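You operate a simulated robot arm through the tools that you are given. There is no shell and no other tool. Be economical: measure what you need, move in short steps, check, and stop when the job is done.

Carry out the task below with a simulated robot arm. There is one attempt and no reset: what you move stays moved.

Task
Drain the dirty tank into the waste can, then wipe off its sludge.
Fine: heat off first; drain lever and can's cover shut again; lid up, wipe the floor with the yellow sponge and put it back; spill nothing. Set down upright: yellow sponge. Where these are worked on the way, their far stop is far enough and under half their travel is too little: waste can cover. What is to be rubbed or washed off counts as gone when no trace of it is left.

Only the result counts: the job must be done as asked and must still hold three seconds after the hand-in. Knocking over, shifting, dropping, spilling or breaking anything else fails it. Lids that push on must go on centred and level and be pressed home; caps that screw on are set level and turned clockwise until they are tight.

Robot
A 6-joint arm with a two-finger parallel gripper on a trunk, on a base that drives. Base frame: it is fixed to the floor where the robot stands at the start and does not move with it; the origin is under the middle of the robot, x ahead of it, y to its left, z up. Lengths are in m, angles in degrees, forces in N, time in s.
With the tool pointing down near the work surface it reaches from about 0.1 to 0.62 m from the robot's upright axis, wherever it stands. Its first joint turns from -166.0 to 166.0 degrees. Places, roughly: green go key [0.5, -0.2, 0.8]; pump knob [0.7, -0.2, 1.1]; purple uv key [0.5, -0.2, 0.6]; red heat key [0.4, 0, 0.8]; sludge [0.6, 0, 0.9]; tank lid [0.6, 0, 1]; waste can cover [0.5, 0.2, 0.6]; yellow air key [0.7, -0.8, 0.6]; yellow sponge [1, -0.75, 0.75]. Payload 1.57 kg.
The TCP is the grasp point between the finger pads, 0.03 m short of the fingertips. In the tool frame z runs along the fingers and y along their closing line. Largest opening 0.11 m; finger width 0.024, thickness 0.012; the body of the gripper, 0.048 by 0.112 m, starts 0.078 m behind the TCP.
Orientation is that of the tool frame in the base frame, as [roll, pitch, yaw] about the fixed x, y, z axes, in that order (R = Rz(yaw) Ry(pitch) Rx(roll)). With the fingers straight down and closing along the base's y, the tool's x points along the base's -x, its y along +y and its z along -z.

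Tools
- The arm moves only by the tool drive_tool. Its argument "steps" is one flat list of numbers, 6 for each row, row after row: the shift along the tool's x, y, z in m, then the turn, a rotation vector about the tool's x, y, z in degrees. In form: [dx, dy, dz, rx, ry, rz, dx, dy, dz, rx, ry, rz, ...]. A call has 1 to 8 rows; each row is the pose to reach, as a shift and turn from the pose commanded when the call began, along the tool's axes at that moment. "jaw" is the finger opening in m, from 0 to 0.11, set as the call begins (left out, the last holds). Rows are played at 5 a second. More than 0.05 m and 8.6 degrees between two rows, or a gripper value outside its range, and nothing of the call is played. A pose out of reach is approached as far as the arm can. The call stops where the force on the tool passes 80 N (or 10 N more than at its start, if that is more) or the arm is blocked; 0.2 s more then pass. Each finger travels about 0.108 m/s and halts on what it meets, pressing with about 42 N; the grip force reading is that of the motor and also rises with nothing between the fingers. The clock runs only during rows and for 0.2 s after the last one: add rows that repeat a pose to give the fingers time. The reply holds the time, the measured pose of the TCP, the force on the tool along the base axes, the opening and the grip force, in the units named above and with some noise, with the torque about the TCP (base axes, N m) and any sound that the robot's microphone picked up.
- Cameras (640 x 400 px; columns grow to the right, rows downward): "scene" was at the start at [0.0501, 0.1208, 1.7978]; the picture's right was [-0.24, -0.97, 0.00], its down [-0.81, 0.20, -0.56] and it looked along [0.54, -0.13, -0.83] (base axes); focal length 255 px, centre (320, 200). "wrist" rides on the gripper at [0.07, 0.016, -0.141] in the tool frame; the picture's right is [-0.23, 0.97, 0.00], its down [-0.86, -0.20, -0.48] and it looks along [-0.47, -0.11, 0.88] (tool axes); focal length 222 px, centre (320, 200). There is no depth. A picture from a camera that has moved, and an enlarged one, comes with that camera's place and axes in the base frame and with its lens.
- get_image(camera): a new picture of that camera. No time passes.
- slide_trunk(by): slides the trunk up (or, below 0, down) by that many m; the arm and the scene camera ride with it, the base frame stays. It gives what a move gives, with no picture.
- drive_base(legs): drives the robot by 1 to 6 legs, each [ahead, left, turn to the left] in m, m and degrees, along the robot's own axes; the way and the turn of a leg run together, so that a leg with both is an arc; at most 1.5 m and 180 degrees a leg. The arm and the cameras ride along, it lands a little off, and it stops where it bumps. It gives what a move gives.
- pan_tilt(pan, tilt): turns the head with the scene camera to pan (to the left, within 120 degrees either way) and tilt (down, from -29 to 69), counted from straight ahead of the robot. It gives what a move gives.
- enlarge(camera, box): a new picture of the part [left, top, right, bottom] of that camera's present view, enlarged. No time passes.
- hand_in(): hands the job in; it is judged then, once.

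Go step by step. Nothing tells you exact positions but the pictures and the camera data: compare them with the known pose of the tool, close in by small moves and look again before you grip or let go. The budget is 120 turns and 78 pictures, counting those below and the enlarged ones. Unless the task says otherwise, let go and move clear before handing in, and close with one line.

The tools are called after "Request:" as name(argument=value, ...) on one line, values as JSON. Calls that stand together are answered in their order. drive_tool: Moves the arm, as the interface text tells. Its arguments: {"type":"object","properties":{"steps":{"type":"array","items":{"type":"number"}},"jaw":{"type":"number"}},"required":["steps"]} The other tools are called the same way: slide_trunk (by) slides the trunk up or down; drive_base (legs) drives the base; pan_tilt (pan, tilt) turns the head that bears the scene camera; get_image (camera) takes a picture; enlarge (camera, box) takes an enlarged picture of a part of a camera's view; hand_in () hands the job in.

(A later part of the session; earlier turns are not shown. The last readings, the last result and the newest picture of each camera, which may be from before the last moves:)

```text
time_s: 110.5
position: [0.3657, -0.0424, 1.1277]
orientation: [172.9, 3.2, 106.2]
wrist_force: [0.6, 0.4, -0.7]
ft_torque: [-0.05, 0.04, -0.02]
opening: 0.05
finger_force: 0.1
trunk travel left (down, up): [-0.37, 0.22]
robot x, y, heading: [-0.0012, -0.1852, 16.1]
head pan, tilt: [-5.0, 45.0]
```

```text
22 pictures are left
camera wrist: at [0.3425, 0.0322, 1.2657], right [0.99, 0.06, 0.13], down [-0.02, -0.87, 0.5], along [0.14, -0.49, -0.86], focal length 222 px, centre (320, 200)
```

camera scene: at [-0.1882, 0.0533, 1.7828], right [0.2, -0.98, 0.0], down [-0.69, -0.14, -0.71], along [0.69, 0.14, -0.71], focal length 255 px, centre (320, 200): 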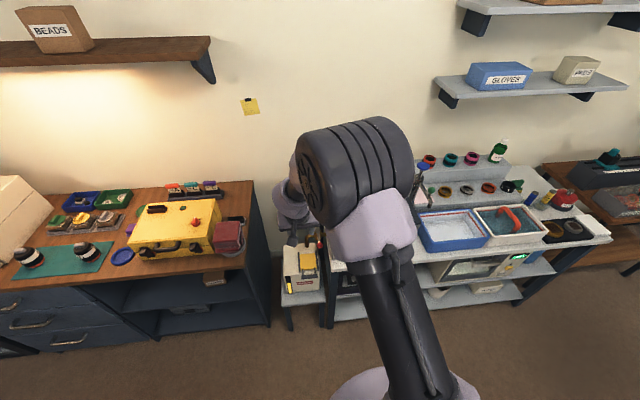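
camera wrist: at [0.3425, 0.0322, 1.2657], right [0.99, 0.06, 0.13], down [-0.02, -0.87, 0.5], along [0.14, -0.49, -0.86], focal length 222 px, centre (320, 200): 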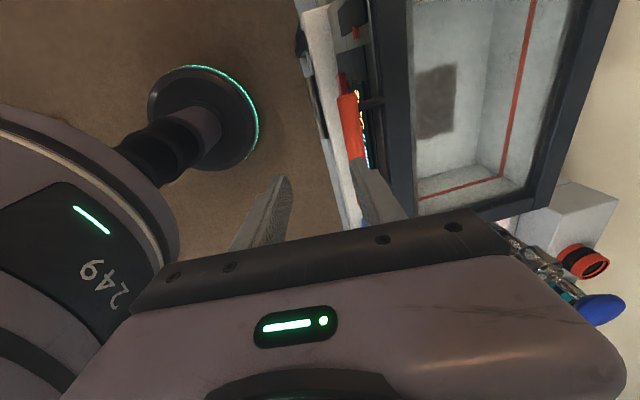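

The tank is empty and a dark sludge patch shows on its floor. I position above the orange lid handle with a narrower jaw and look.

Request:
drive_tool(steps=[-0.012, 0.026, 0.004, 0, 0, 0, -0.0244, 0.0515, 0.0078, 0, 0, 0], jaw=0.034)

Request:
slide_trunk(by=-0.055)

Request:
enlarge(camera="wrist", box=[220, 60, 460, 260])

```text
time_s: 111.1
position: [0.4135, -0.0522, 1.1161]
orientation: [172.2, 4.1, 106.0]
wrist_force: [0.8, 0.2, 0.1]
ft_torque: [-0.03, -0.02, -0.03]
opening: 0.0342
finger_force: 0.1
out of reach, approached as far as the arm can: row 1, 2
trunk travel left (down, up): [-0.37, 0.22]
robot x, y, heading: [0.0016, -0.1812, 16.3]
head pan, tilt: [-5.0, 45.0]
```

```text
time_s: 112.1
position: [0.4119, -0.0515, 1.0608]
orientation: [172.1, 4.2, 106.2]
wrist_force: [-0.8, -0.8, -0.1]
ft_torque: [0.03, 0.01, 0.0]
opening: 0.034
finger_force: 0.0
trunk travel left (down, up): [-0.315, 0.275]
robot x, y, heading: [0.0015, -0.1874, 16.4]
head pan, tilt: [-5.0, 45.0]
```

```text
2.00 times, centred on (340, 160) of wrist
camera zoom: at [0.3867, 0.0247, 1.1982], right [0.99, 0.06, 0.15], down [-0.03, -0.86, 0.51], along [0.16, -0.5, -0.85], focal length 444 px, centre (280, 280)
```

zoom: 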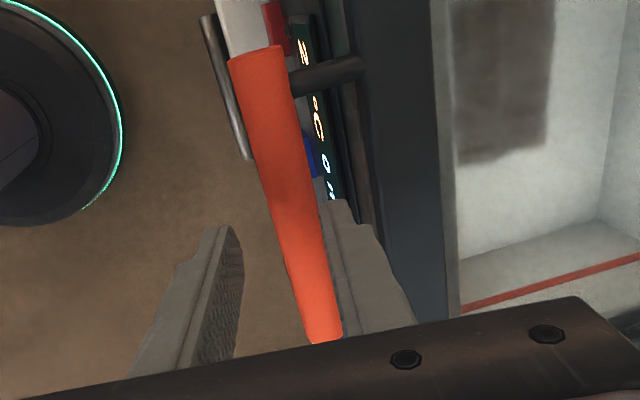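

Request:
drive_tool(steps=[0, 0.009, 0.001, 0, 0, 0])

Request:
slide_trunk(by=-0.027)

Request:
drive_tool(steps=[0, 0, 0, 0, 0, 0, 0, 0, 0, 0, 0, 0], jaw=0)

Request:
enlarge(camera="wrist", box=[220, 60, 460, 260])

```text
time_s: 112.5
position: [0.4223, -0.0473, 1.0615]
orientation: [171.8, 4.5, 106.0]
wrist_force: [0.4, 0.3, 0.0]
ft_torque: [-0.01, 0.01, 0.03]
opening: 0.034
finger_force: 0.1
trunk travel left (down, up): [-0.315, 0.275]
robot x, y, heading: [0.0016, -0.1841, 16.6]
head pan, tilt: [-5.0, 45.0]
```

```text
time_s: 113.2
position: [0.4217, -0.0491, 1.0343]
orientation: [171.8, 4.5, 106.0]
wrist_force: [-0.1, -0.4, -0.3]
ft_torque: [-0.02, 0.0, -0.03]
opening: 0.034
finger_force: 0.1
trunk travel left (down, up): [-0.288, 0.302]
robot x, y, heading: [-0.0007, -0.1809, 16.0]
head pan, tilt: [-5.0, 45.0]
```

```text
time_s: 113.8
position: [0.4235, -0.0489, 1.0335]
orientation: [171.9, 4.5, 106.1]
wrist_force: [6.5, 1.3, 5.4]
ft_torque: [-0.15, -0.15, 0.9]
opening: 0.022
finger_force: 34.4
trunk travel left (down, up): [-0.288, 0.302]
robot x, y, heading: [0.0008, -0.1818, 16.3]
head pan, tilt: [-5.0, 45.0]
```

```text
2.00 times, centred on (340, 160) of wrist
camera zoom: at [0.3962, 0.0278, 1.1701], right [0.99, 0.06, 0.16], down [-0.03, -0.86, 0.51], along [0.17, -0.51, -0.85], focal length 444 px, centre (280, 280)
```

zoom: 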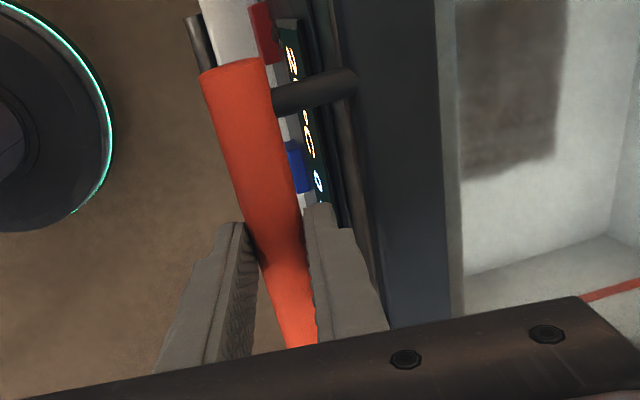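

Handle gripped. I lift the lid along its arc about the back hinge.

Request:
drive_tool(steps=[-0.0018, 0.0043, -0.0231, 0, 0, 0, -0.0036, 0.0107, -0.0457, 0, 0, 0, -0.0053, 0.0189, -0.0677, 0, 0, 0, -0.007, 0.0291, -0.0888, 0, 0, 0, -0.0086, 0.0411, -0.1091, 0, 0, 0, -0.01, 0.0548, -0.1282, 0, 0, 0, -0.0114, 0.07, -0.1461, 0, 0, 0, -0.0126, 0.0869, -0.1625, 0, 0, 0])

Request:
get_image(camera="scene")

```text
time_s: 115.6
position: [0.4345, -0.0395, 1.1281]
orientation: [167.7, 9.0, 105.2]
wrist_force: [-20.0, -7.9, 3.3]
ft_torque: [-0.12, 0.99, 0.65]
opening: 0.0219
finger_force: 34.7
out of reach, approached as far as the arm can: row 1, 2, 3, 4, 5, 6, 7, 8
trunk travel left (down, up): [-0.288, 0.302]
robot x, y, heading: [-0.0002, -0.1811, 16.2]
head pan, tilt: [-5.0, 45.0]
```

```text
19 pictures are left
camera scene: at [0.0196, -0.0434, 1.7012], right [0.2, -0.98, 0.0], down [-0.69, -0.14, -0.71], along [0.7, 0.14, -0.71], focal length 255 px, centre (320, 200)
```

scene: 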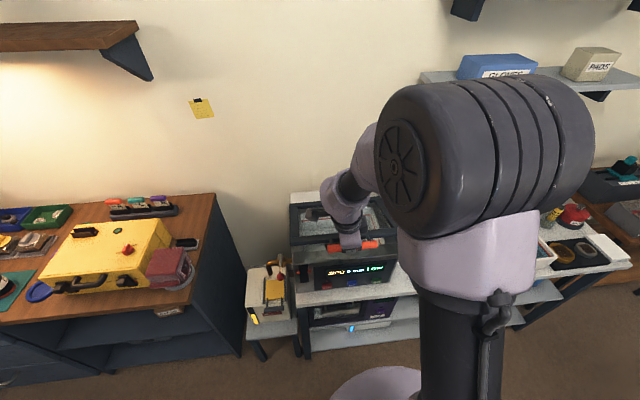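

The lid is up about 20° but the arm is at a reach limit there; I continue with the trunk for height and the arm for going back.

Request:
slide_trunk(by=0.02)

Request:
drive_tool(steps=[0, 0.005, 0.001, 0, 0, 0, 0, 0.01, 0.002, 0, 0, 0])

```text
time_s: 116.3
position: [0.4418, -0.0386, 1.1472]
orientation: [167.2, 8.9, 105.2]
wrist_force: [2.9, -5.2, -1.8]
ft_torque: [-0.55, -0.45, 0.69]
opening: 0.0218
finger_force: 34.7
trunk travel left (down, up): [-0.308, 0.282]
robot x, y, heading: [0.0028, -0.1862, 16.1]
head pan, tilt: [-5.0, 45.0]
```

```text
time_s: 116.9
position: [0.4416, -0.0375, 1.1493]
orientation: [167.1, 9.2, 105.2]
wrist_force: [-37.6, -16.4, 14.4]
ft_torque: [-0.43, 1.2, 0.7]
opening: 0.0217
finger_force: 34.9
trunk travel left (down, up): [-0.308, 0.282]
robot x, y, heading: [0.0013, -0.1842, 16.1]
head pan, tilt: [-5.0, 45.0]
```

Request:
slide_trunk(by=0.03)

Request:
drive_tool(steps=[0, 0.006, 0.0014, 0, 0, 0, 0, 0.012, 0.0027, 0, 0, 0])

Request:
slide_trunk(by=0.03)

Request:
drive_tool(steps=[0, 0.008, 0.0018, 0, 0, 0, 0, 0.016, 0.0036, 0, 0, 0])

```text
time_s: 117.6
position: [0.4542, -0.0328, 1.1749]
orientation: [167.0, 8.9, 105.1]
wrist_force: [20.7, -2.5, -11.7]
ft_torque: [0.2, -0.5, 0.79]
opening: 0.0219
finger_force: 34.2
trunk travel left (down, up): [-0.338, 0.252]
robot x, y, heading: [0.0043, -0.1844, 16.3]
head pan, tilt: [-5.0, 45.0]
```

```text
time_s: 118.2
position: [0.4567, -0.0322, 1.1777]
orientation: [166.7, 9.5, 105.1]
wrist_force: [-23.7, 0.0, 8.9]
ft_torque: [0.44, 0.91, 0.78]
opening: 0.0215
finger_force: 34.3
trunk travel left (down, up): [-0.338, 0.252]
robot x, y, heading: [-0.0006, -0.1801, 16.5]
head pan, tilt: [-5.0, 45.0]
```

```text
time_s: 119.0
position: [0.4579, -0.033, 1.2088]
orientation: [166.8, 9.5, 105.1]
wrist_force: [-1.1, -0.3, 0.4]
ft_torque: [0.03, -0.04, 0.0]
opening: 0.0
finger_force: 21.4
trunk travel left (down, up): [-0.368, 0.222]
robot x, y, heading: [0.0004, -0.1859, 16.1]
head pan, tilt: [-5.0, 45.0]
```

```text
time_s: 119.6
position: [0.4768, -0.0284, 1.2085]
orientation: [166.2, 9.9, 105.0]
wrist_force: [-0.4, -1.4, -0.6]
ft_torque: [0.01, 0.01, -0.02]
opening: 0.0
finger_force: 20.9
trunk travel left (down, up): [-0.368, 0.222]
robot x, y, heading: [-0.0009, -0.1831, 16.2]
head pan, tilt: [-5.0, 45.0]
```

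The bar slipped out of the grip. I check where the lid is.

Request:
get_image(camera="wrist")

Request:
get_image(camera="scene")

```text
18 pictures are left
camera wrist: at [0.4345, 0.0567, 1.3344], right [0.96, 0.07, 0.27], down [-0.1, -0.82, 0.56], along [0.26, -0.56, -0.79], focal length 222 px, centre (320, 200)
```

wrist: 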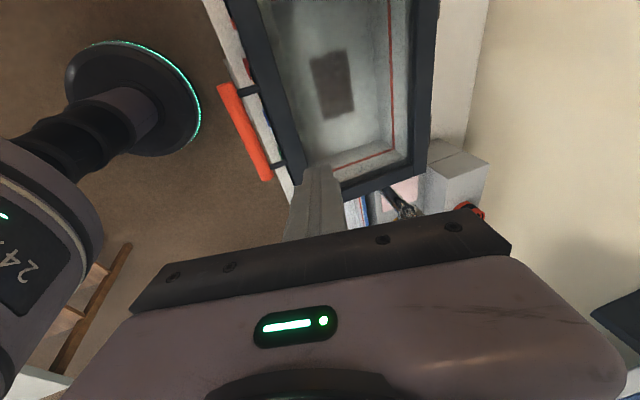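

```text
17 pictures are left
camera scene: at [0.024, -0.0418, 1.7809], right [0.2, -0.98, 0.0], down [-0.69, -0.14, -0.71], along [0.69, 0.14, -0.71], focal length 255 px, centre (320, 200)
```

scene: 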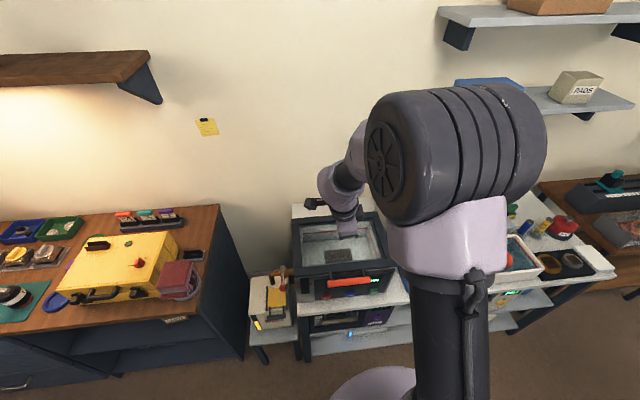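

The lid simply fell back shut, intact. I'll retry by pushing the bar up from below with a forward-tilted closed gripper: back the base, lower the trunk, reorient.

Request:
drive_base(legs=[[-0.22, 0, 0]])

Request:
drive_tool(steps=[0, 0, -0.01, 0, 0, -8, 0, 0, -0.02, 0, 0, -16, 0, 0, -0.03, 0, 0, -24, 0, 0, -0.04, 0, 0, -32, 0, 0, -0.05, 0, 0, -40, 0, 0, -0.06, 0, 0, -48, 0, 0, -0.07, 0, 0, -56, 0, 0, -0.08, 0, 0, -64])

Request:
drive_tool(steps=[0, 0, 0, 0, 0, -7, 0, 0, 0, 0, 0, -14, 0, 0, 0, 0, 0, -21, 0, 0, 0, 0, 0, -28])

Request:
drive_tool(steps=[0, 0, 0, 0, -7, 0, 0, 0, 0, 0, -14, 0, 0, 0, 0, 0, -21, 0, 0, 0, 0, 0, -28, 0])

Request:
slide_trunk(by=-0.28)

```text
time_s: 121.3
position: [0.2649, -0.0868, 1.2065]
orientation: [166.1, 9.8, 105.4]
wrist_force: [-0.2, -1.2, -0.5]
ft_torque: [-0.03, -0.01, -0.01]
opening: 0.0
finger_force: 20.6
trunk travel left (down, up): [-0.368, 0.222]
robot x, y, heading: [-0.2103, -0.2458, 16.5]
head pan, tilt: [-5.0, 45.0]
```

```text
time_s: 123.1
position: [0.2327, -0.083, 1.2556]
orientation: [-176.4, 18.5, 171.3]
wrist_force: [-0.6, -0.6, 0.2]
ft_torque: [0.02, -0.04, -0.02]
opening: 0.0002
finger_force: 21.6
out of reach, approached as far as the arm can: row 2, 3, 4, 5, 6, 7, 8
trunk travel left (down, up): [-0.368, 0.222]
robot x, y, heading: [-0.2064, -0.2484, 16.6]
head pan, tilt: [-5.0, 45.0]
```

```text
time_s: 124.1
position: [0.2265, -0.0844, 1.2434]
orientation: [-168.7, 13.7, -160.0]
wrist_force: [-0.8, -0.1, -0.6]
ft_torque: [0.0, -0.06, 0.01]
opening: 0.0
finger_force: 21.6
out of reach, approached as far as the arm can: row 1, 2, 3, 4
trunk travel left (down, up): [-0.368, 0.222]
robot x, y, heading: [-0.2118, -0.2477, 16.6]
head pan, tilt: [-5.0, 45.0]
```

```text
time_s: 125.1
position: [0.2277, -0.0898, 1.2416]
orientation: [-165.8, 37.5, -154.4]
wrist_force: [1.1, -0.2, -0.7]
ft_torque: [-0.03, -0.03, -0.01]
opening: 0.0001
finger_force: 21.9
out of reach, approached as far as the arm can: row 4
trunk travel left (down, up): [-0.368, 0.222]
robot x, y, heading: [-0.2099, -0.2461, 16.5]
head pan, tilt: [-5.0, 45.0]
```

```text
time_s: 127.9
position: [0.2284, -0.0898, 0.9617]
orientation: [-165.7, 37.4, -154.4]
wrist_force: [0.5, 0.1, -0.3]
ft_torque: [0.03, 0.0, 0.0]
opening: 0.0
finger_force: 21.4
trunk travel left (down, up): [-0.088, 0.502]
robot x, y, heading: [-0.2056, -0.2466, 16.8]
head pan, tilt: [-5.0, 45.0]
```

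Request:
drive_tool(steps=[-0.034, -0.006, 0.02, -2.1, -1.7, 1.8, -0.068, -0.013, 0.039, -4.2, -3.4, 3.6, -0.102, -0.019, 0.059, -6.4, -5, 5.5, -0.136, -0.0257, 0.0788, -8.5, -6.7, 7.3])

Request:
get_image(camera="wrist")

```text
time_s: 128.9
position: [0.3836, -0.066, 0.9867]
orientation: [-179.9, 44.9, -163.0]
wrist_force: [0.0, 0.1, -1.1]
ft_torque: [-0.01, 0.04, 0.01]
opening: 0.0
finger_force: 21.2
trunk travel left (down, up): [-0.088, 0.502]
robot x, y, heading: [-0.2048, -0.2491, 16.4]
head pan, tilt: [-5.0, 45.0]
```

```text
16 pictures are left
camera wrist: at [0.2366, -0.0928, 1.0373], right [-0.13, 0.98, 0.16], down [0.31, -0.11, 0.94], along [0.94, 0.17, -0.29], focal length 222 px, centre (320, 200)
```

wrist: 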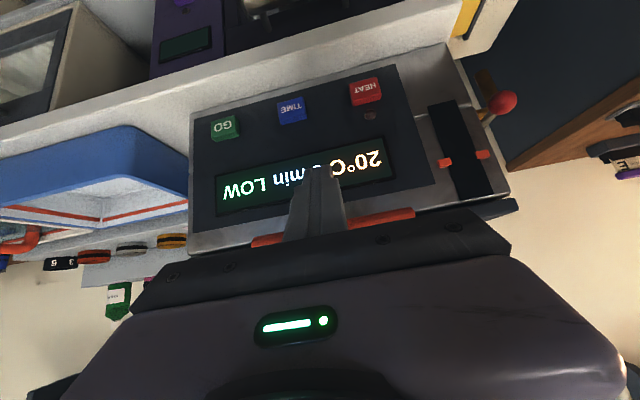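

The finger sits centred under the bar. I push it up along the arc.

Request:
drive_tool(steps=[-0.015, 0, 0, 0, 0, 0, -0.03, 0, 0, 0, 0, 0, -0.048, 0, -0.0165, 0, 0, 0, -0.0674, 0, -0.0314, 0, 0, 0, -0.088, 0, -0.0445, 0, 0, 0, -0.1097, 0, -0.0558, 0, 0, 0, -0.1322, 0, -0.0651, 0, 0, 0, -0.1555, 0, -0.0724, 0, 0, 0])

Request:
get_image(camera="wrist")

```text
time_s: 130.7
position: [0.4383, -0.0467, 1.1512]
orientation: [-179.8, 45.0, -162.9]
wrist_force: [-0.9, -1.6, -1.1]
ft_torque: [-0.02, 0.05, -0.03]
opening: 0.0
finger_force: 21.6
trunk travel left (down, up): [-0.088, 0.502]
robot x, y, heading: [-0.2097, -0.2466, 16.8]
head pan, tilt: [-5.0, 45.0]
```

```text
15 pictures are left
camera wrist: at [0.2915, -0.0737, 1.2017], right [-0.13, 0.98, 0.16], down [0.31, -0.11, 0.94], along [0.94, 0.17, -0.29], focal length 222 px, centre (320, 200)
```

wrist: 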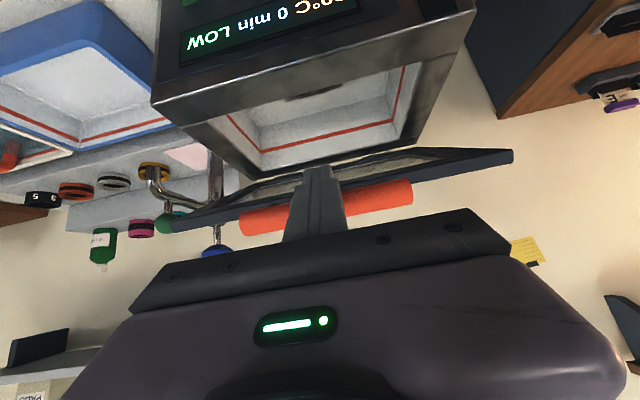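

The lid is rising well. I continue.

Request:
drive_tool(steps=[-0.0238, 0, -0.0054, 0, 0, 0, -0.048, 0, -0.0085, 0, 0, 0, -0.0725, 0, -0.0096, 0, 0, 0, -0.0969, 0, -0.0085, 0, 0, 0, -0.1211, 0, -0.0054, 0, 0, 0, -0.1448, 0, 0, 0, 0, 0, -0.1682, 0, 0.0073, 0, 0, 0, -0.1908, 0, 0.0166, 0, 0, 0])

Request:
get_image(camera="wrist")

```text
time_s: 132.5
position: [0.5347, -0.0153, 1.2536]
orientation: [-179.8, 45.0, -163.0]
wrist_force: [-0.6, -0.9, -1.1]
ft_torque: [-0.02, 0.05, 0.02]
opening: 0.0
finger_force: 20.7
out of reach, approached as far as the arm can: row 7, 8
trunk travel left (down, up): [-0.088, 0.502]
robot x, y, heading: [-0.2093, -0.2449, 16.8]
head pan, tilt: [-5.0, 45.0]
```

```text
14 pictures are left
camera wrist: at [0.3872, -0.043, 1.3042], right [-0.13, 0.98, 0.16], down [0.31, -0.11, 0.94], along [0.94, 0.17, -0.29], focal length 222 px, centre (320, 200)
```

wrist: 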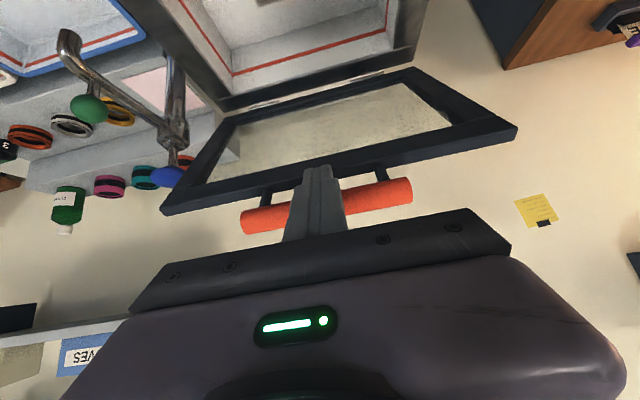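

Request:
drive_base(legs=[[0.08, 0, 0], [0.08, 0, 0]])

Request:
get_image(camera="wrist")

```text
time_s: 134.2
position: [0.6607, 0.0224, 1.2638]
orientation: [-179.8, 46.2, -162.8]
wrist_force: [0.6, 0.2, -0.1]
ft_torque: [-0.02, 0.02, 0.02]
opening: 0.0002
finger_force: 21.5
trunk travel left (down, up): [-0.088, 0.502]
robot x, y, heading: [-0.0796, -0.2081, 16.3]
head pan, tilt: [-5.0, 45.0]
stopped in leg 2: the force on the tool passed its limit at 85 N (the readings are from after the stop); the commanded pose is now the measured one
```

```text
13 pictures are left
camera wrist: at [0.512, -0.0046, 1.3121], right [-0.13, 0.98, 0.16], down [0.29, -0.12, 0.95], along [0.95, 0.18, -0.27], focal length 222 px, centre (320, 200)
```

wrist: 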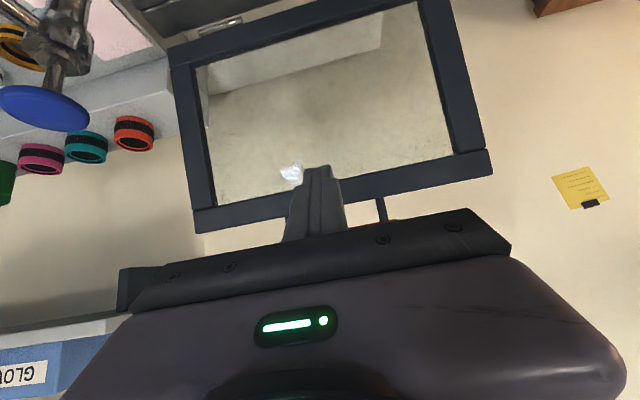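

The lid reached its stop, seemingly past vertical. I back off a little and see whether it stays.

Request:
drive_base(legs=[[-0.08, 0, 0]])

Request:
get_image(camera="wrist")

```text
time_s: 135.2
position: [0.5855, -0.0015, 1.2652]
orientation: [-179.7, 46.2, -163.0]
wrist_force: [-0.8, 0.7, 0.6]
ft_torque: [-0.01, -0.04, 0.0]
opening: 0.0
finger_force: 21.8
trunk travel left (down, up): [-0.088, 0.502]
robot x, y, heading: [-0.1575, -0.2307, 16.7]
head pan, tilt: [-5.0, 45.0]
```

```text
12 pictures are left
camera wrist: at [0.4361, -0.0285, 1.3127], right [-0.13, 0.98, 0.16], down [0.29, -0.12, 0.95], along [0.95, 0.17, -0.27], focal length 222 px, centre (320, 200)
```

wrist: 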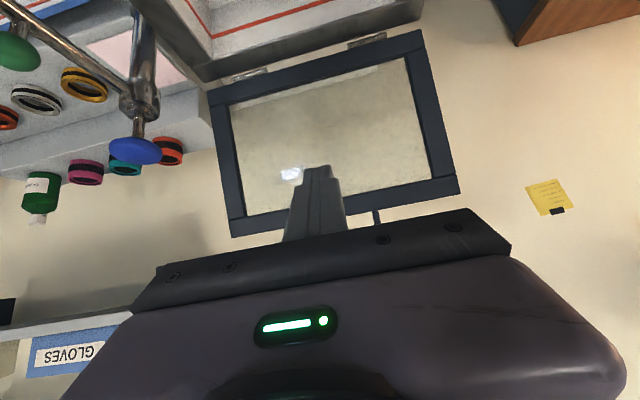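

The lid stays up. Now the sponge: I back away, drive right along the bench and look.

Request:
drive_base(legs=[[-0.2, 0, 0], [0, -0.7, 0]])

Request:
pan_tilt(pan=-5, tilt=38)

Request:
get_image(camera="scene")

```text
time_s: 140.2
position: [0.5923, -0.6894, 1.2645]
orientation: [-179.7, 46.3, -161.6]
wrist_force: [0.1, 0.2, -0.6]
ft_torque: [0.01, 0.0, 0.01]
opening: 0.0
finger_force: 21.1
trunk travel left (down, up): [-0.088, 0.502]
robot x, y, heading: [-0.1389, -0.9351, 18.1]
head pan, tilt: [-5.0, 45.0]
```

```text
time_s: 140.8
position: [0.5931, -0.6893, 1.2652]
orientation: [-179.7, 46.2, -161.5]
wrist_force: [-0.7, 0.8, 0.7]
ft_torque: [0.01, 0.03, 0.02]
opening: 0.0002
finger_force: 21.6
trunk travel left (down, up): [-0.088, 0.502]
robot x, y, heading: [-0.1448, -0.9405, 18.2]
head pan, tilt: [-5.0, 38.0]
```

```text
11 pictures are left
camera scene: at [-0.121, -0.7923, 1.511], right [0.22, -0.97, 0.0], down [-0.6, -0.14, -0.79], along [0.77, 0.18, -0.62], focal length 255 px, centre (320, 200)
```

scene: 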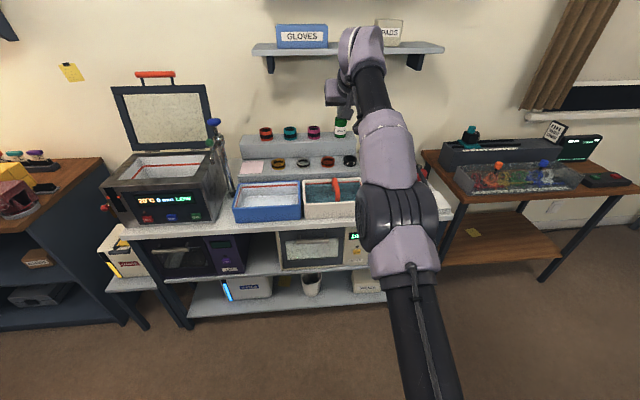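

Request:
drive_tool(steps=[0, 0, -0.02, 0, 8, 0, 0, 0, -0.04, 0, 16, 0, 0, 0, -0.06, 0, 24, 0, 0, -0.03, -0.06, 0, 32, 0, 0, -0.06, -0.06, 0, 40, 0])

Request:
get_image(camera="wrist")

```text
time_s: 142.0
position: [0.4512, -0.7728, 1.2297]
orientation: [-179.4, 8.3, -161.3]
wrist_force: [0.6, 0.5, -0.5]
ft_torque: [-0.08, 0.07, 0.0]
opening: 0.0
finger_force: 21.6
out of reach, approached as far as the arm can: row 1, 2, 3, 4, 5
trunk travel left (down, up): [-0.088, 0.502]
robot x, y, heading: [-0.1494, -0.9381, 18.1]
head pan, tilt: [-5.0, 38.0]
```

```text
10 pictures are left
camera wrist: at [0.3593, -0.7849, 1.3583], right [-0.1, 0.99, 0.02], down [0.8, 0.06, 0.6], along [0.6, 0.08, -0.8], focal length 222 px, centre (320, 200)
```

wrist: 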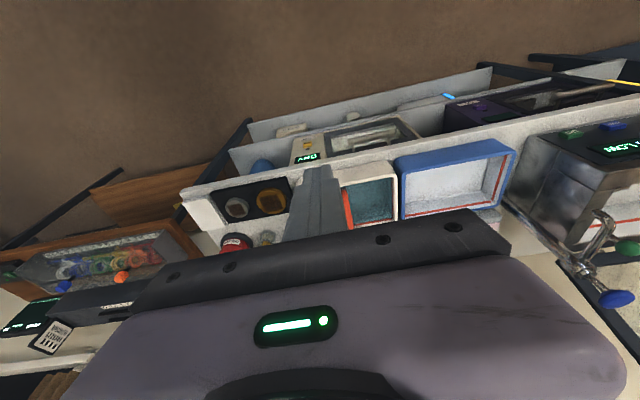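

Request:
enlarge(camera="wrist", box=[180, 160, 320, 260])

```text
4.00 times, centred on (250, 210) of wrist
camera zoom: at [0.3593, -0.7849, 1.3583], right [-0.1, 0.99, 0.02], down [0.8, 0.06, 0.6], along [0.6, 0.08, -0.8], focal length 888 px, centre (600, 160)
```

zoom: 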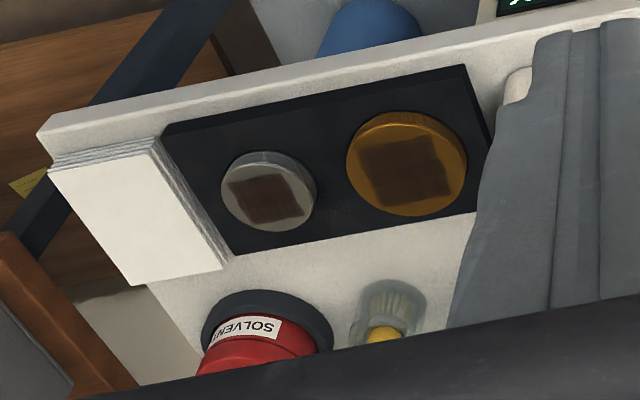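

The yellow item appears to stand in a small glass behind the solvent can. I drive closer for a proper view.

Request:
drive_base(legs=[[0.22, -0.2, -1]])

Request:
get_image(camera="wrist")

```text
time_s: 144.1
position: [0.7247, -0.9123, 1.2299]
orientation: [-179.5, 8.6, -162.7]
wrist_force: [0.5, -0.5, 0.1]
ft_torque: [0.02, -0.02, 0.0]
opening: 0.0003
finger_force: 21.5
trunk travel left (down, up): [-0.088, 0.502]
robot x, y, heading: [0.1303, -1.0599, 16.7]
head pan, tilt: [-5.0, 38.0]
```

```text
8 pictures are left
camera wrist: at [0.6333, -0.9213, 1.36], right [-0.07, 1.0, 0.02], down [0.8, 0.04, 0.6], along [0.6, 0.07, -0.8], focal length 222 px, centre (320, 200)
```

wrist: 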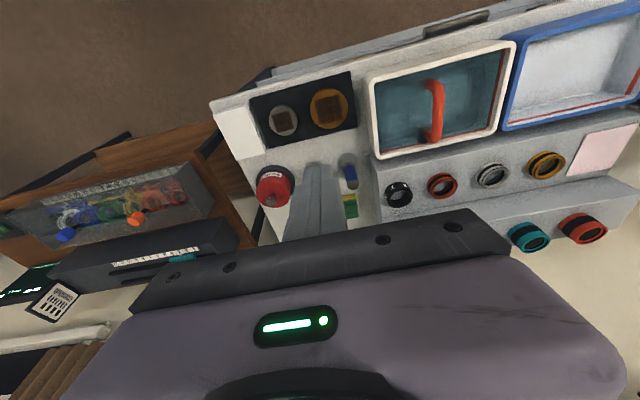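

Request:
drive_tool(steps=[0, -0.04, 0, 0, 0, 0, 0, -0.07, 0, 0, 0, 0])

Request:
enlarge(camera="wrist", box=[310, 130, 450, 230])

```text
time_s: 144.7
position: [0.7403, -0.967, 1.2232]
orientation: [-179.5, 8.8, -162.7]
wrist_force: [-0.6, 0.4, -0.2]
ft_torque: [0.01, -0.02, 0.02]
opening: 0.0
finger_force: 21.4
out of reach, approached as far as the arm can: row 1, 2
trunk travel left (down, up): [-0.088, 0.502]
robot x, y, heading: [0.1327, -1.0611, 16.8]
head pan, tilt: [-5.0, 38.0]
```

```text
4.00 times, centred on (380, 180) of wrist
camera zoom: at [0.6491, -0.9768, 1.3527], right [-0.07, 1.0, 0.03], down [0.79, 0.04, 0.61], along [0.6, 0.07, -0.8], focal length 888 px, centre (80, 280)
```

zoom: 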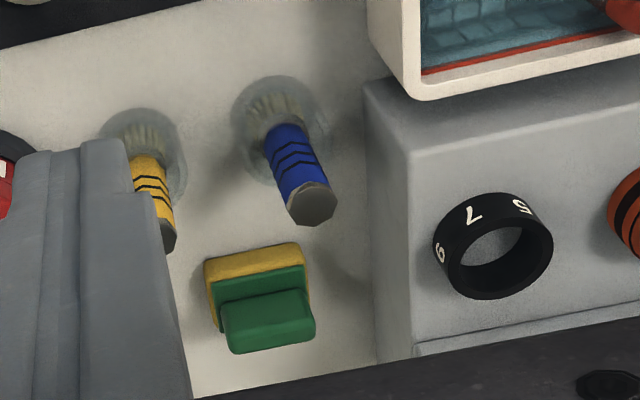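

The yellow sponge with its green grip lies at about (1.03, -0.80) on the bench, behind two upright brushes. I lower and pull in the arm, then drive closer.

Request:
slide_trunk(by=-0.088)

Request:
drive_tool(steps=[0.03, 0.023, 0.0, 0, 0, 0, 0.06, 0.046, 0.02, 0, 0, 0, 0.091, 0.07, 0.04, 0, 0, 0, 0.091, 0.07, 0.067, 0, 0, 0], jaw=0.11)

Request:
drive_base(legs=[[0.29, 0, 0]])

```text
time_s: 145.9
position: [0.741, -0.9662, 1.1366]
orientation: [-179.6, 8.8, -162.7]
wrist_force: [0.0, 0.3, -0.7]
ft_torque: [-0.04, -0.01, 0.0]
opening: 0.0
finger_force: 21.3
trunk travel left (down, up): [0.0, 0.59]
robot x, y, heading: [0.1329, -1.0584, 16.7]
head pan, tilt: [-5.0, 38.0]
```

```text
time_s: 146.9
position: [0.6417, -0.9265, 1.055]
orientation: [-179.4, 8.9, -162.9]
wrist_force: [-0.7, -0.9, 0.9]
ft_torque: [0.0, -0.04, 0.02]
opening: 0.1099
finger_force: 0.1
trunk travel left (down, up): [0.0, 0.59]
robot x, y, heading: [0.1328, -1.0611, 16.5]
head pan, tilt: [-5.0, 38.0]
```

```text
time_s: 148.9
position: [0.9178, -0.8463, 1.0546]
orientation: [-179.5, 8.9, -162.9]
wrist_force: [-0.3, -0.3, -0.6]
ft_torque: [0.01, 0.02, 0.04]
opening: 0.11
finger_force: 0.1
trunk travel left (down, up): [0.0, 0.59]
robot x, y, heading: [0.4008, -0.9767, 16.3]
head pan, tilt: [-5.0, 38.0]
```

Request:
drive_tool(steps=[-0.035, 0, 0.006, 0, 0, 0, -0.07, 0, 0.015, 0, 0, 0, -0.095, 0, 0.03, 0, 0, 0])

Request:
get_image(camera="wrist")

```text
time_s: 149.7
position: [1.0113, -0.8174, 1.0418]
orientation: [-179.5, 8.8, -162.8]
wrist_force: [0.3, -0.1, 0.4]
ft_torque: [0.0, 0.0, 0.0]
opening: 0.1102
finger_force: 0.0
trunk travel left (down, up): [0.0, 0.59]
robot x, y, heading: [0.4039, -0.9786, 16.5]
head pan, tilt: [-5.0, 38.0]
```

```text
6 pictures are left
camera wrist: at [0.9186, -0.8279, 1.1705], right [-0.07, 1.0, 0.03], down [0.79, 0.04, 0.61], along [0.6, 0.06, -0.8], focal length 222 px, centre (320, 200)
```

wrist: 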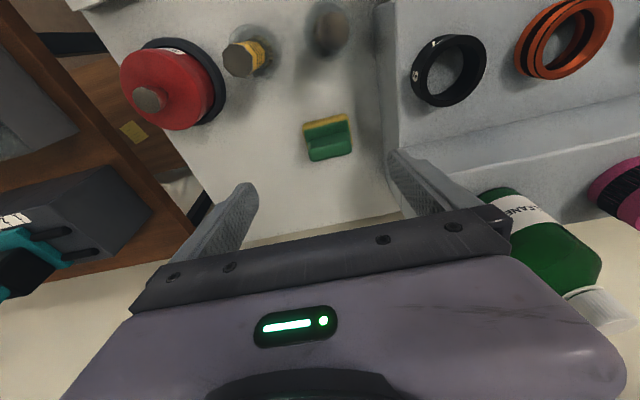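

The sponge is well centred below the fingers. I descend over it.

Request:
drive_tool(steps=[-0.0015, 0.002, 0.045, 0, 0, 0, -0.003, 0.004, 0.09, 0, 0, 0, -0.004, 0.006, 0.13, 0, 0, 0, -0.005, 0.0075, 0.155, 0, 0, 0, -0.0053, 0.0075, 0.173, 0, 0, 0], jaw=0.096)

```text
time_s: 150.9
position: [1.0413, -0.8046, 0.8681]
orientation: [-179.5, 8.8, -162.9]
wrist_force: [0.2, -0.7, 0.6]
ft_torque: [0.01, -0.02, 0.01]
opening: 0.096
finger_force: 0.1
trunk travel left (down, up): [0.0, 0.59]
robot x, y, heading: [0.4034, -0.9776, 16.5]
head pan, tilt: [-5.0, 38.0]
```

Request:
drive_tool(steps=[0, 0, 0, 0, 0, 0, 0, 0, 0, 0, 0, 0, 0, 0, 0, 0, 0, 0, 0, 0, 0, 0, 0, 0], jaw=0.03)

Request:
get_image(camera="wrist")

```text
time_s: 151.9
position: [1.0396, -0.8051, 0.8687]
orientation: [-179.6, 8.7, -162.8]
wrist_force: [-0.5, -1.1, -0.7]
ft_torque: [-0.01, 0.0, -0.02]
opening: 0.0634
finger_force: 41.9
trunk travel left (down, up): [0.0, 0.59]
robot x, y, heading: [0.4003, -0.978, 16.2]
head pan, tilt: [-5.0, 38.0]
```

```text
5 pictures are left
camera wrist: at [0.9488, -0.8144, 0.9981], right [-0.07, 1.0, 0.03], down [0.8, 0.04, 0.61], along [0.6, 0.06, -0.8], focal length 222 px, centre (320, 200)
```

wrist: 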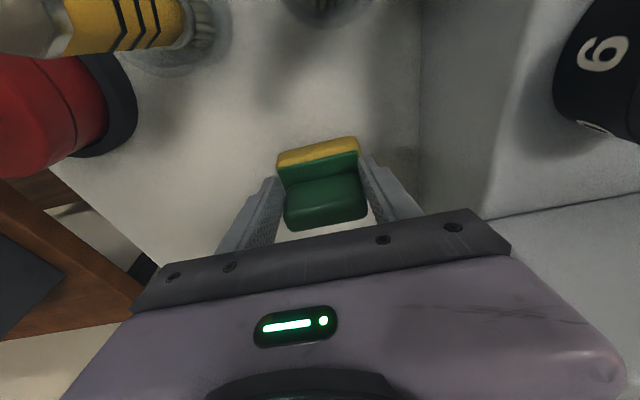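

The sponge is gripped. I lift it, back out, raise the trunk and carry it to the tank.

Request:
drive_tool(steps=[-0.006, 0, -0.04, 0, 0, 0, -0.012, 0, -0.08, 0, 0, 0, -0.018, 0, -0.12, 0, 0, 0, -0.026, 0, -0.165, 0, 0, 0])

Request:
drive_base(legs=[[-0.45, 0, 0]])

Request:
slide_trunk(by=0.12)

Request:
drive_base(legs=[[0, 0.88, 0.5]])

```text
time_s: 152.9
position: [1.0407, -0.8012, 1.0349]
orientation: [-179.6, 8.8, -163.0]
wrist_force: [-0.3, 0.2, 0.4]
ft_torque: [0.04, 0.06, 0.0]
opening: 0.0634
finger_force: 41.8
trunk travel left (down, up): [0.0, 0.59]
robot x, y, heading: [0.4025, -0.9764, 16.6]
head pan, tilt: [-5.0, 38.0]
```

```text
time_s: 155.6
position: [0.6168, -0.923, 1.0346]
orientation: [-179.5, 8.8, -162.3]
wrist_force: [-0.4, 0.5, -1.0]
ft_torque: [0.01, 0.02, -0.01]
opening: 0.0635
finger_force: 41.9
trunk travel left (down, up): [0.0, 0.59]
robot x, y, heading: [-0.0202, -1.1035, 17.1]
head pan, tilt: [-5.0, 38.0]
```

```text
time_s: 157.1
position: [0.6173, -0.9207, 1.1543]
orientation: [-179.5, 8.8, -162.3]
wrist_force: [0.3, -0.5, -1.0]
ft_torque: [0.01, -0.01, 0.02]
opening: 0.0633
finger_force: 42.2
trunk travel left (down, up): [-0.12, 0.47]
robot x, y, heading: [-0.0179, -1.1013, 17.3]
head pan, tilt: [-5.0, 38.0]
```

```text
time_s: 161.8
position: [0.3642, -0.0812, 1.1545]
orientation: [-179.5, 8.7, -163.0]
wrist_force: [0.2, 0.6, -0.4]
ft_torque: [-0.03, 0.02, 0.0]
opening: 0.0632
finger_force: 42.4
trunk travel left (down, up): [-0.12, 0.47]
robot x, y, heading: [-0.2724, -0.257, 16.4]
head pan, tilt: [-5.0, 38.0]
```

Request:
drive_tool(steps=[0.03, 0.01, -0.005, 0, 0, 0])

Request:
drive_base(legs=[[0.27, 0, 0]])

Request:
get_image(camera="wrist")

```text
time_s: 162.2
position: [0.3309, -0.0782, 1.1547]
orientation: [-179.5, 8.8, -162.9]
wrist_force: [0.3, -0.9, -1.0]
ft_torque: [0.05, 0.02, -0.01]
opening: 0.0636
finger_force: 41.8
trunk travel left (down, up): [-0.12, 0.47]
robot x, y, heading: [-0.2736, -0.257, 16.3]
head pan, tilt: [-5.0, 38.0]
```

```text
time_s: 164.1
position: [0.5848, -0.0015, 1.1542]
orientation: [-179.4, 8.8, -162.8]
wrist_force: [0.7, -1.2, -1.2]
ft_torque: [0.01, 0.06, -0.03]
opening: 0.0631
finger_force: 42.0
trunk travel left (down, up): [-0.12, 0.47]
robot x, y, heading: [-0.0157, -0.1811, 16.7]
head pan, tilt: [-5.0, 38.0]
```

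```text
4 pictures are left
camera wrist: at [0.4927, -0.0109, 1.2834], right [-0.07, 1.0, 0.03], down [0.8, 0.04, 0.6], along [0.6, 0.06, -0.8], focal length 222 px, centre (320, 200)
```

wrist: 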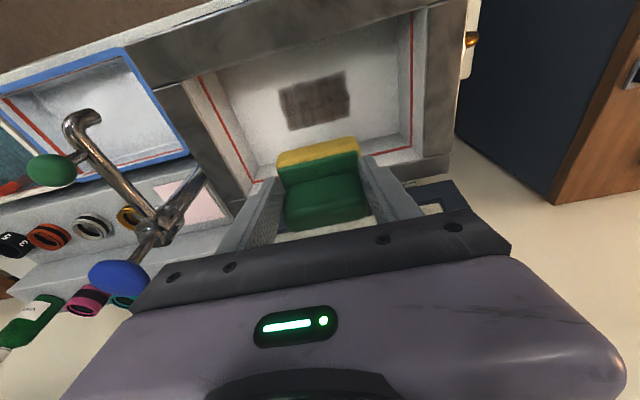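

The sludge covers about a 0.53–0.61, l −0.24…−0.11 in the tank frame. I shift over its left rear part and lower the sponge into the tank.

Request:
drive_tool(steps=[-0.01, 0.025, 0.0015, 0, 0, 0, -0.02, 0.05, 0.003, 0, 0, 0])

Request:
slide_trunk(by=-0.12)

Request:
drive_tool(steps=[0.005, 0, 0.033, 0, 0, 0, 0.01, 0, 0.065, 0, 0, 0, 0.0153, 0, 0.099, 0, 0, 0, 0.018, 0, 0.119, 0, 0, 0])

```text
time_s: 164.7
position: [0.5886, 0.0549, 1.1568]
orientation: [-179.5, 8.8, -162.8]
wrist_force: [0.1, 0.1, -1.2]
ft_torque: [0.0, 0.0, 0.02]
opening: 0.0635
finger_force: 42.2
trunk travel left (down, up): [-0.12, 0.47]
robot x, y, heading: [-0.018, -0.1842, 16.5]
head pan, tilt: [-5.0, 38.0]
```

```text
time_s: 166.2
position: [0.5895, 0.0542, 1.0366]
orientation: [-179.5, 8.8, -162.7]
wrist_force: [0.2, 0.0, -1.2]
ft_torque: [0.0, 0.01, 0.03]
opening: 0.0633
finger_force: 42.5
trunk travel left (down, up): [0.0, 0.59]
robot x, y, heading: [-0.0161, -0.1844, 16.6]
head pan, tilt: [-5.0, 38.0]
```

```text
time_s: 167.0
position: [0.5898, 0.0519, 0.9605]
orientation: [-179.8, 11.1, -162.9]
wrist_force: [-13.7, -5.1, 46.4]
ft_torque: [0.51, 1.57, -0.01]
opening: 0.0636
finger_force: 19.2
trunk travel left (down, up): [0.0, 0.59]
robot x, y, heading: [-0.0157, -0.1823, 16.9]
head pan, tilt: [-5.0, 38.0]
stopped in row 4: the force on the tool passed its limit at 116 N (the readings are from after the stop); the commanded pose is now the measured one
```

The sponge is on the floor (sludge at about z 0.91). I ease the pressure, level it and wipe in strokes.

Request:
drive_tool(steps=[-0.0006, 0, -0.003, 0, 2.3, 0, -0.0006, -0.03, -0.003, 0, 2.3, 0, -0.0006, -0.06, -0.003, 0, 2.3, 0, -0.0006, -0.09, -0.003, 0, 2.3, 0, -0.0006, -0.115, -0.003, 0, 2.3, 0, 0.0288, -0.115, -0.0088, 0, 2.3, 0, 0.0288, -0.08, -0.0088, 0, 2.3, 0, 0.0288, -0.04, -0.0088, 0, 2.3, 0])

```text
time_s: 168.8
position: [0.5733, 0.0009, 0.9594]
orientation: [-179.7, 8.6, -163.0]
wrist_force: [11.6, -35.2, 52.0]
ft_torque: [-1.41, -0.67, -0.27]
opening: 0.0633
finger_force: 42.4
trunk travel left (down, up): [0.0, 0.59]
robot x, y, heading: [-0.0172, -0.1806, 16.7]
head pan, tilt: [-5.0, 38.0]
```

Request:
drive_tool(steps=[0, 0.03, -0.001, 0, 0, 0, 0, 0.055, -0.001, 0, 0, 0, 0.0247, 0.055, -0.0048, 0, 0, 0, 0.0247, 0.015, -0.0048, 0, 0, 0, 0.0247, -0.025, -0.0048, 0, 0, 0, 0.0247, -0.065, -0.0048, 0, 0, 0, 0, -0.065, -0.001, 0, 0, 0, 0, -0.025, -0.001, 0, 0, 0])

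Request:
drive_tool(steps=[0.005, 0.03, -0.0008, 0, 0, 0, -0.02, 0.06, 0.003, 0, 0, 0, -0.035, 0.07, 0.0053, 0, 0, 0, -0.035, 0.03, 0.0053, 0, 0, 0, -0.035, -0.01, 0.0053, 0, 0, 0, -0.035, -0.04, 0.0053, 0, 0, 0, -0.01, -0.04, 0.0015, 0, 0, 0, -0.01, 0, 0.0015, 0, 0, 0])

```text
time_s: 170.6
position: [0.5835, -0.0227, 0.9598]
orientation: [-179.5, 8.5, -163.0]
wrist_force: [8.8, -19.3, 30.9]
ft_torque: [-0.13, -0.26, -0.19]
opening: 0.0633
finger_force: 42.2
trunk travel left (down, up): [0.0, 0.59]
robot x, y, heading: [-0.0184, -0.1857, 16.3]
head pan, tilt: [-5.0, 38.0]
```

```text
time_s: 172.4
position: [0.5926, -0.0185, 0.9594]
orientation: [-179.7, 8.2, -162.9]
wrist_force: [5.2, -13.2, 21.8]
ft_torque: [-0.04, -0.12, -0.17]
opening: 0.0632
finger_force: 42.0
trunk travel left (down, up): [0.0, 0.59]
robot x, y, heading: [-0.0172, -0.1827, 16.4]
head pan, tilt: [-5.0, 38.0]
```

Request:
slide_trunk(by=0.19)

Request:
get_image(camera="wrist")

```text
time_s: 174.5
position: [0.5941, -0.0139, 1.1493]
orientation: [-179.7, 8.1, -162.8]
wrist_force: [0.6, -0.4, -0.3]
ft_torque: [-0.01, -0.01, -0.01]
opening: 0.0634
finger_force: 41.5
trunk travel left (down, up): [-0.19, 0.4]
robot x, y, heading: [-0.0178, -0.1797, 16.6]
head pan, tilt: [-5.0, 38.0]
```

```text
3 pictures are left
camera wrist: at [0.5034, -0.0238, 1.2789], right [-0.07, 1.0, 0.03], down [0.8, 0.04, 0.6], along [0.59, 0.06, -0.8], focal length 222 px, centre (320, 200)
```

wrist: 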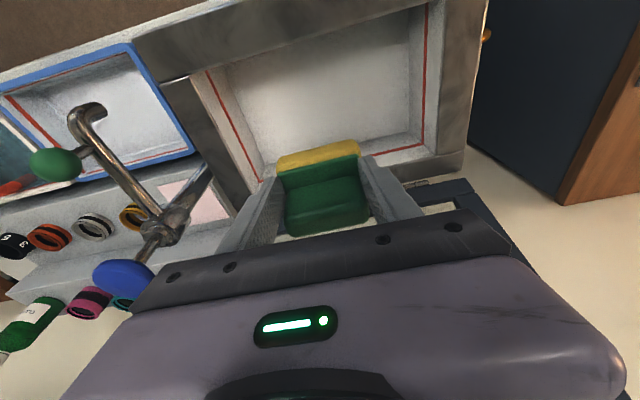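

The floor is clean. I now carry the sponge back to its place.

Request:
drive_base(legs=[[-0.35, 0, 0], [0, -0.885, 0]])

Request:
slide_trunk(by=-0.1)

```text
time_s: 181.0
position: [0.5155, -0.957, 1.148]
orientation: [-179.6, 8.1, -162.4]
wrist_force: [0.4, -0.8, -1.0]
ft_torque: [-0.01, 0.0, 0.03]
opening: 0.0633
finger_force: 42.1
trunk travel left (down, up): [-0.19, 0.4]
robot x, y, heading: [-0.096, -1.1276, 16.6]
head pan, tilt: [-5.0, 38.0]
```

```text
time_s: 182.3
position: [0.5162, -0.9571, 1.0495]
orientation: [-179.7, 8.2, -162.6]
wrist_force: [-0.6, -0.1, -0.5]
ft_torque: [-0.02, -0.01, -0.01]
opening: 0.0634
finger_force: 42.0
trunk travel left (down, up): [-0.09, 0.5]
robot x, y, heading: [-0.0964, -1.1236, 16.7]
head pan, tilt: [-5.0, 38.0]
```

Request:
drive_base(legs=[[0.5, -0.003, 0]])

```text
time_s: 185.3
position: [1.0057, -0.8138, 1.0484]
orientation: [-179.7, 8.0, -162.6]
wrist_force: [-0.5, 0.8, -1.8]
ft_torque: [0.0, 0.01, -0.01]
opening: 0.0632
finger_force: 41.9
trunk travel left (down, up): [-0.09, 0.5]
robot x, y, heading: [0.3889, -0.9872, 16.8]
head pan, tilt: [-5.0, 38.0]
```

Request:
drive_tool(steps=[-0.017, -0.001, 0.0025, 0, 0, 0, -0.0346, -0.0018, 0.0049, 0, -0.7, 0])

Request:
slide_trunk(by=-0.09)

Request:
drive_tool(steps=[0.005, 0, 0.03, 0, 0, 0, 0.009, 0, 0.06, 0, 0, 0, 0.0115, 0, 0.078, 0, 0, 0])

```text
time_s: 185.9
position: [1.0393, -0.8048, 1.0461]
orientation: [-179.8, 8.7, -162.6]
wrist_force: [0.5, -0.5, 0.2]
ft_torque: [0.0, 0.03, -0.04]
opening: 0.0633
finger_force: 42.2
trunk travel left (down, up): [-0.09, 0.5]
robot x, y, heading: [0.3928, -0.9828, 16.7]
head pan, tilt: [-5.0, 38.0]
```

```text
time_s: 187.2
position: [1.0382, -0.8054, 0.9583]
orientation: [-179.7, 8.8, -162.6]
wrist_force: [0.7, 0.7, -0.6]
ft_torque: [-0.02, 0.02, 0.0]
opening: 0.0634
finger_force: 42.8
trunk travel left (down, up): [0.0, 0.59]
robot x, y, heading: [0.3958, -0.9827, 16.9]
head pan, tilt: [-5.0, 38.0]
```

```text
time_s: 188.0
position: [1.038, -0.8057, 0.8775]
orientation: [-179.5, 8.8, -162.6]
wrist_force: [-1.0, 0.6, -0.2]
ft_torque: [0.03, 0.02, -0.03]
opening: 0.0634
finger_force: 41.6
trunk travel left (down, up): [0.0, 0.59]
robot x, y, heading: [0.3924, -0.9827, 17.0]
head pan, tilt: [-5.0, 38.0]
```

Request:
drive_tool(steps=[0.0006, 0, 0.004, 0, 0, 0, 0.0012, 0, 0.008, 0, 0, 0])

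```text
time_s: 188.6
position: [1.0384, -0.8057, 0.8715]
orientation: [-179.7, 8.8, -162.6]
wrist_force: [-1.2, -0.9, -1.2]
ft_torque: [-0.06, 0.0, 0.02]
opening: 0.0633
finger_force: 42.4
trunk travel left (down, up): [0.0, 0.59]
robot x, y, heading: [0.3904, -0.9812, 16.8]
head pan, tilt: [-5.0, 38.0]
```

Request:
drive_tool(steps=[0.0003, 0, 0.002, 0, 0, 0, 0.0006, 0, 0.004, 0, 0, 0])

```text
time_s: 189.2
position: [1.0399, -0.804, 0.8659]
orientation: [-179.6, 8.9, -162.6]
wrist_force: [-0.5, -0.9, -0.9]
ft_torque: [0.02, 0.03, -0.01]
opening: 0.0629
finger_force: 42.1
trunk travel left (down, up): [0.0, 0.59]
robot x, y, heading: [0.3925, -0.9814, 16.9]
head pan, tilt: [-5.0, 38.0]
```

Request:
drive_tool(steps=[0.0003, 0, 0.002, 0, 0, 0, 0.0006, 0, 0.004, 0, 0, 0])

Request:
get_image(camera="wrist")

```text
time_s: 189.8
position: [1.038, -0.8043, 0.8651]
orientation: [-179.9, 9.1, -162.5]
wrist_force: [0.9, -3.2, 16.5]
ft_torque: [0.34, 0.36, 0.05]
opening: 0.0633
finger_force: 42.1
trunk travel left (down, up): [0.0, 0.59]
robot x, y, heading: [0.3915, -0.9859, 16.8]
head pan, tilt: [-5.0, 38.0]
```

```text
2 pictures are left
camera wrist: at [0.9459, -0.8149, 0.9939], right [-0.08, 1.0, 0.03], down [0.79, 0.04, 0.61], along [0.61, 0.07, -0.79], focal length 222 px, centre (320, 200)
```

wrist: 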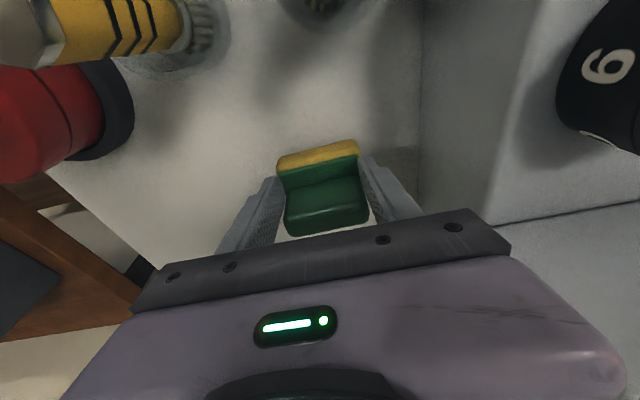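

Contact with 16 N: the sponge is back on the bench at its place. I release and lift away.

Request:
drive_tool(steps=[0, 0, 0, 0, 0, 0, 0, 0, 0, 0, 0, 0, 0, 0, 0, 0, 0, 0], jaw=0.092)

Request:
drive_tool(steps=[-0.005, 0, -0.035, 0, 0, 0, -0.012, 0, -0.075, 0, 0, 0, -0.018, 0, -0.12, 0, 0, 0, -0.026, 0, -0.17, 0, 0, 0])

Request:
get_image(camera="wrist")

```text
time_s: 190.6
position: [1.0393, -0.804, 0.8621]
orientation: [-179.6, 8.8, -162.6]
wrist_force: [-0.5, 0.0, -0.1]
ft_torque: [0.04, 0.0, 0.05]
opening: 0.092
finger_force: 0.1
trunk travel left (down, up): [0.0, 0.59]
robot x, y, heading: [0.3914, -0.9849, 17.0]
head pan, tilt: [-5.0, 38.0]
```

```text
refused: row 4 steps farther than a row can; nothing moved
```

```text
1 pictures are left
camera wrist: at [0.9465, -0.8141, 0.9917], right [-0.08, 1.0, 0.03], down [0.79, 0.04, 0.61], along [0.6, 0.07, -0.8], focal length 222 px, centre (320, 200)
```

wrist: 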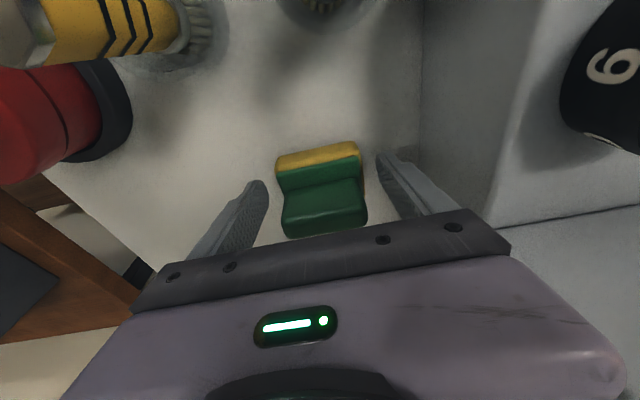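

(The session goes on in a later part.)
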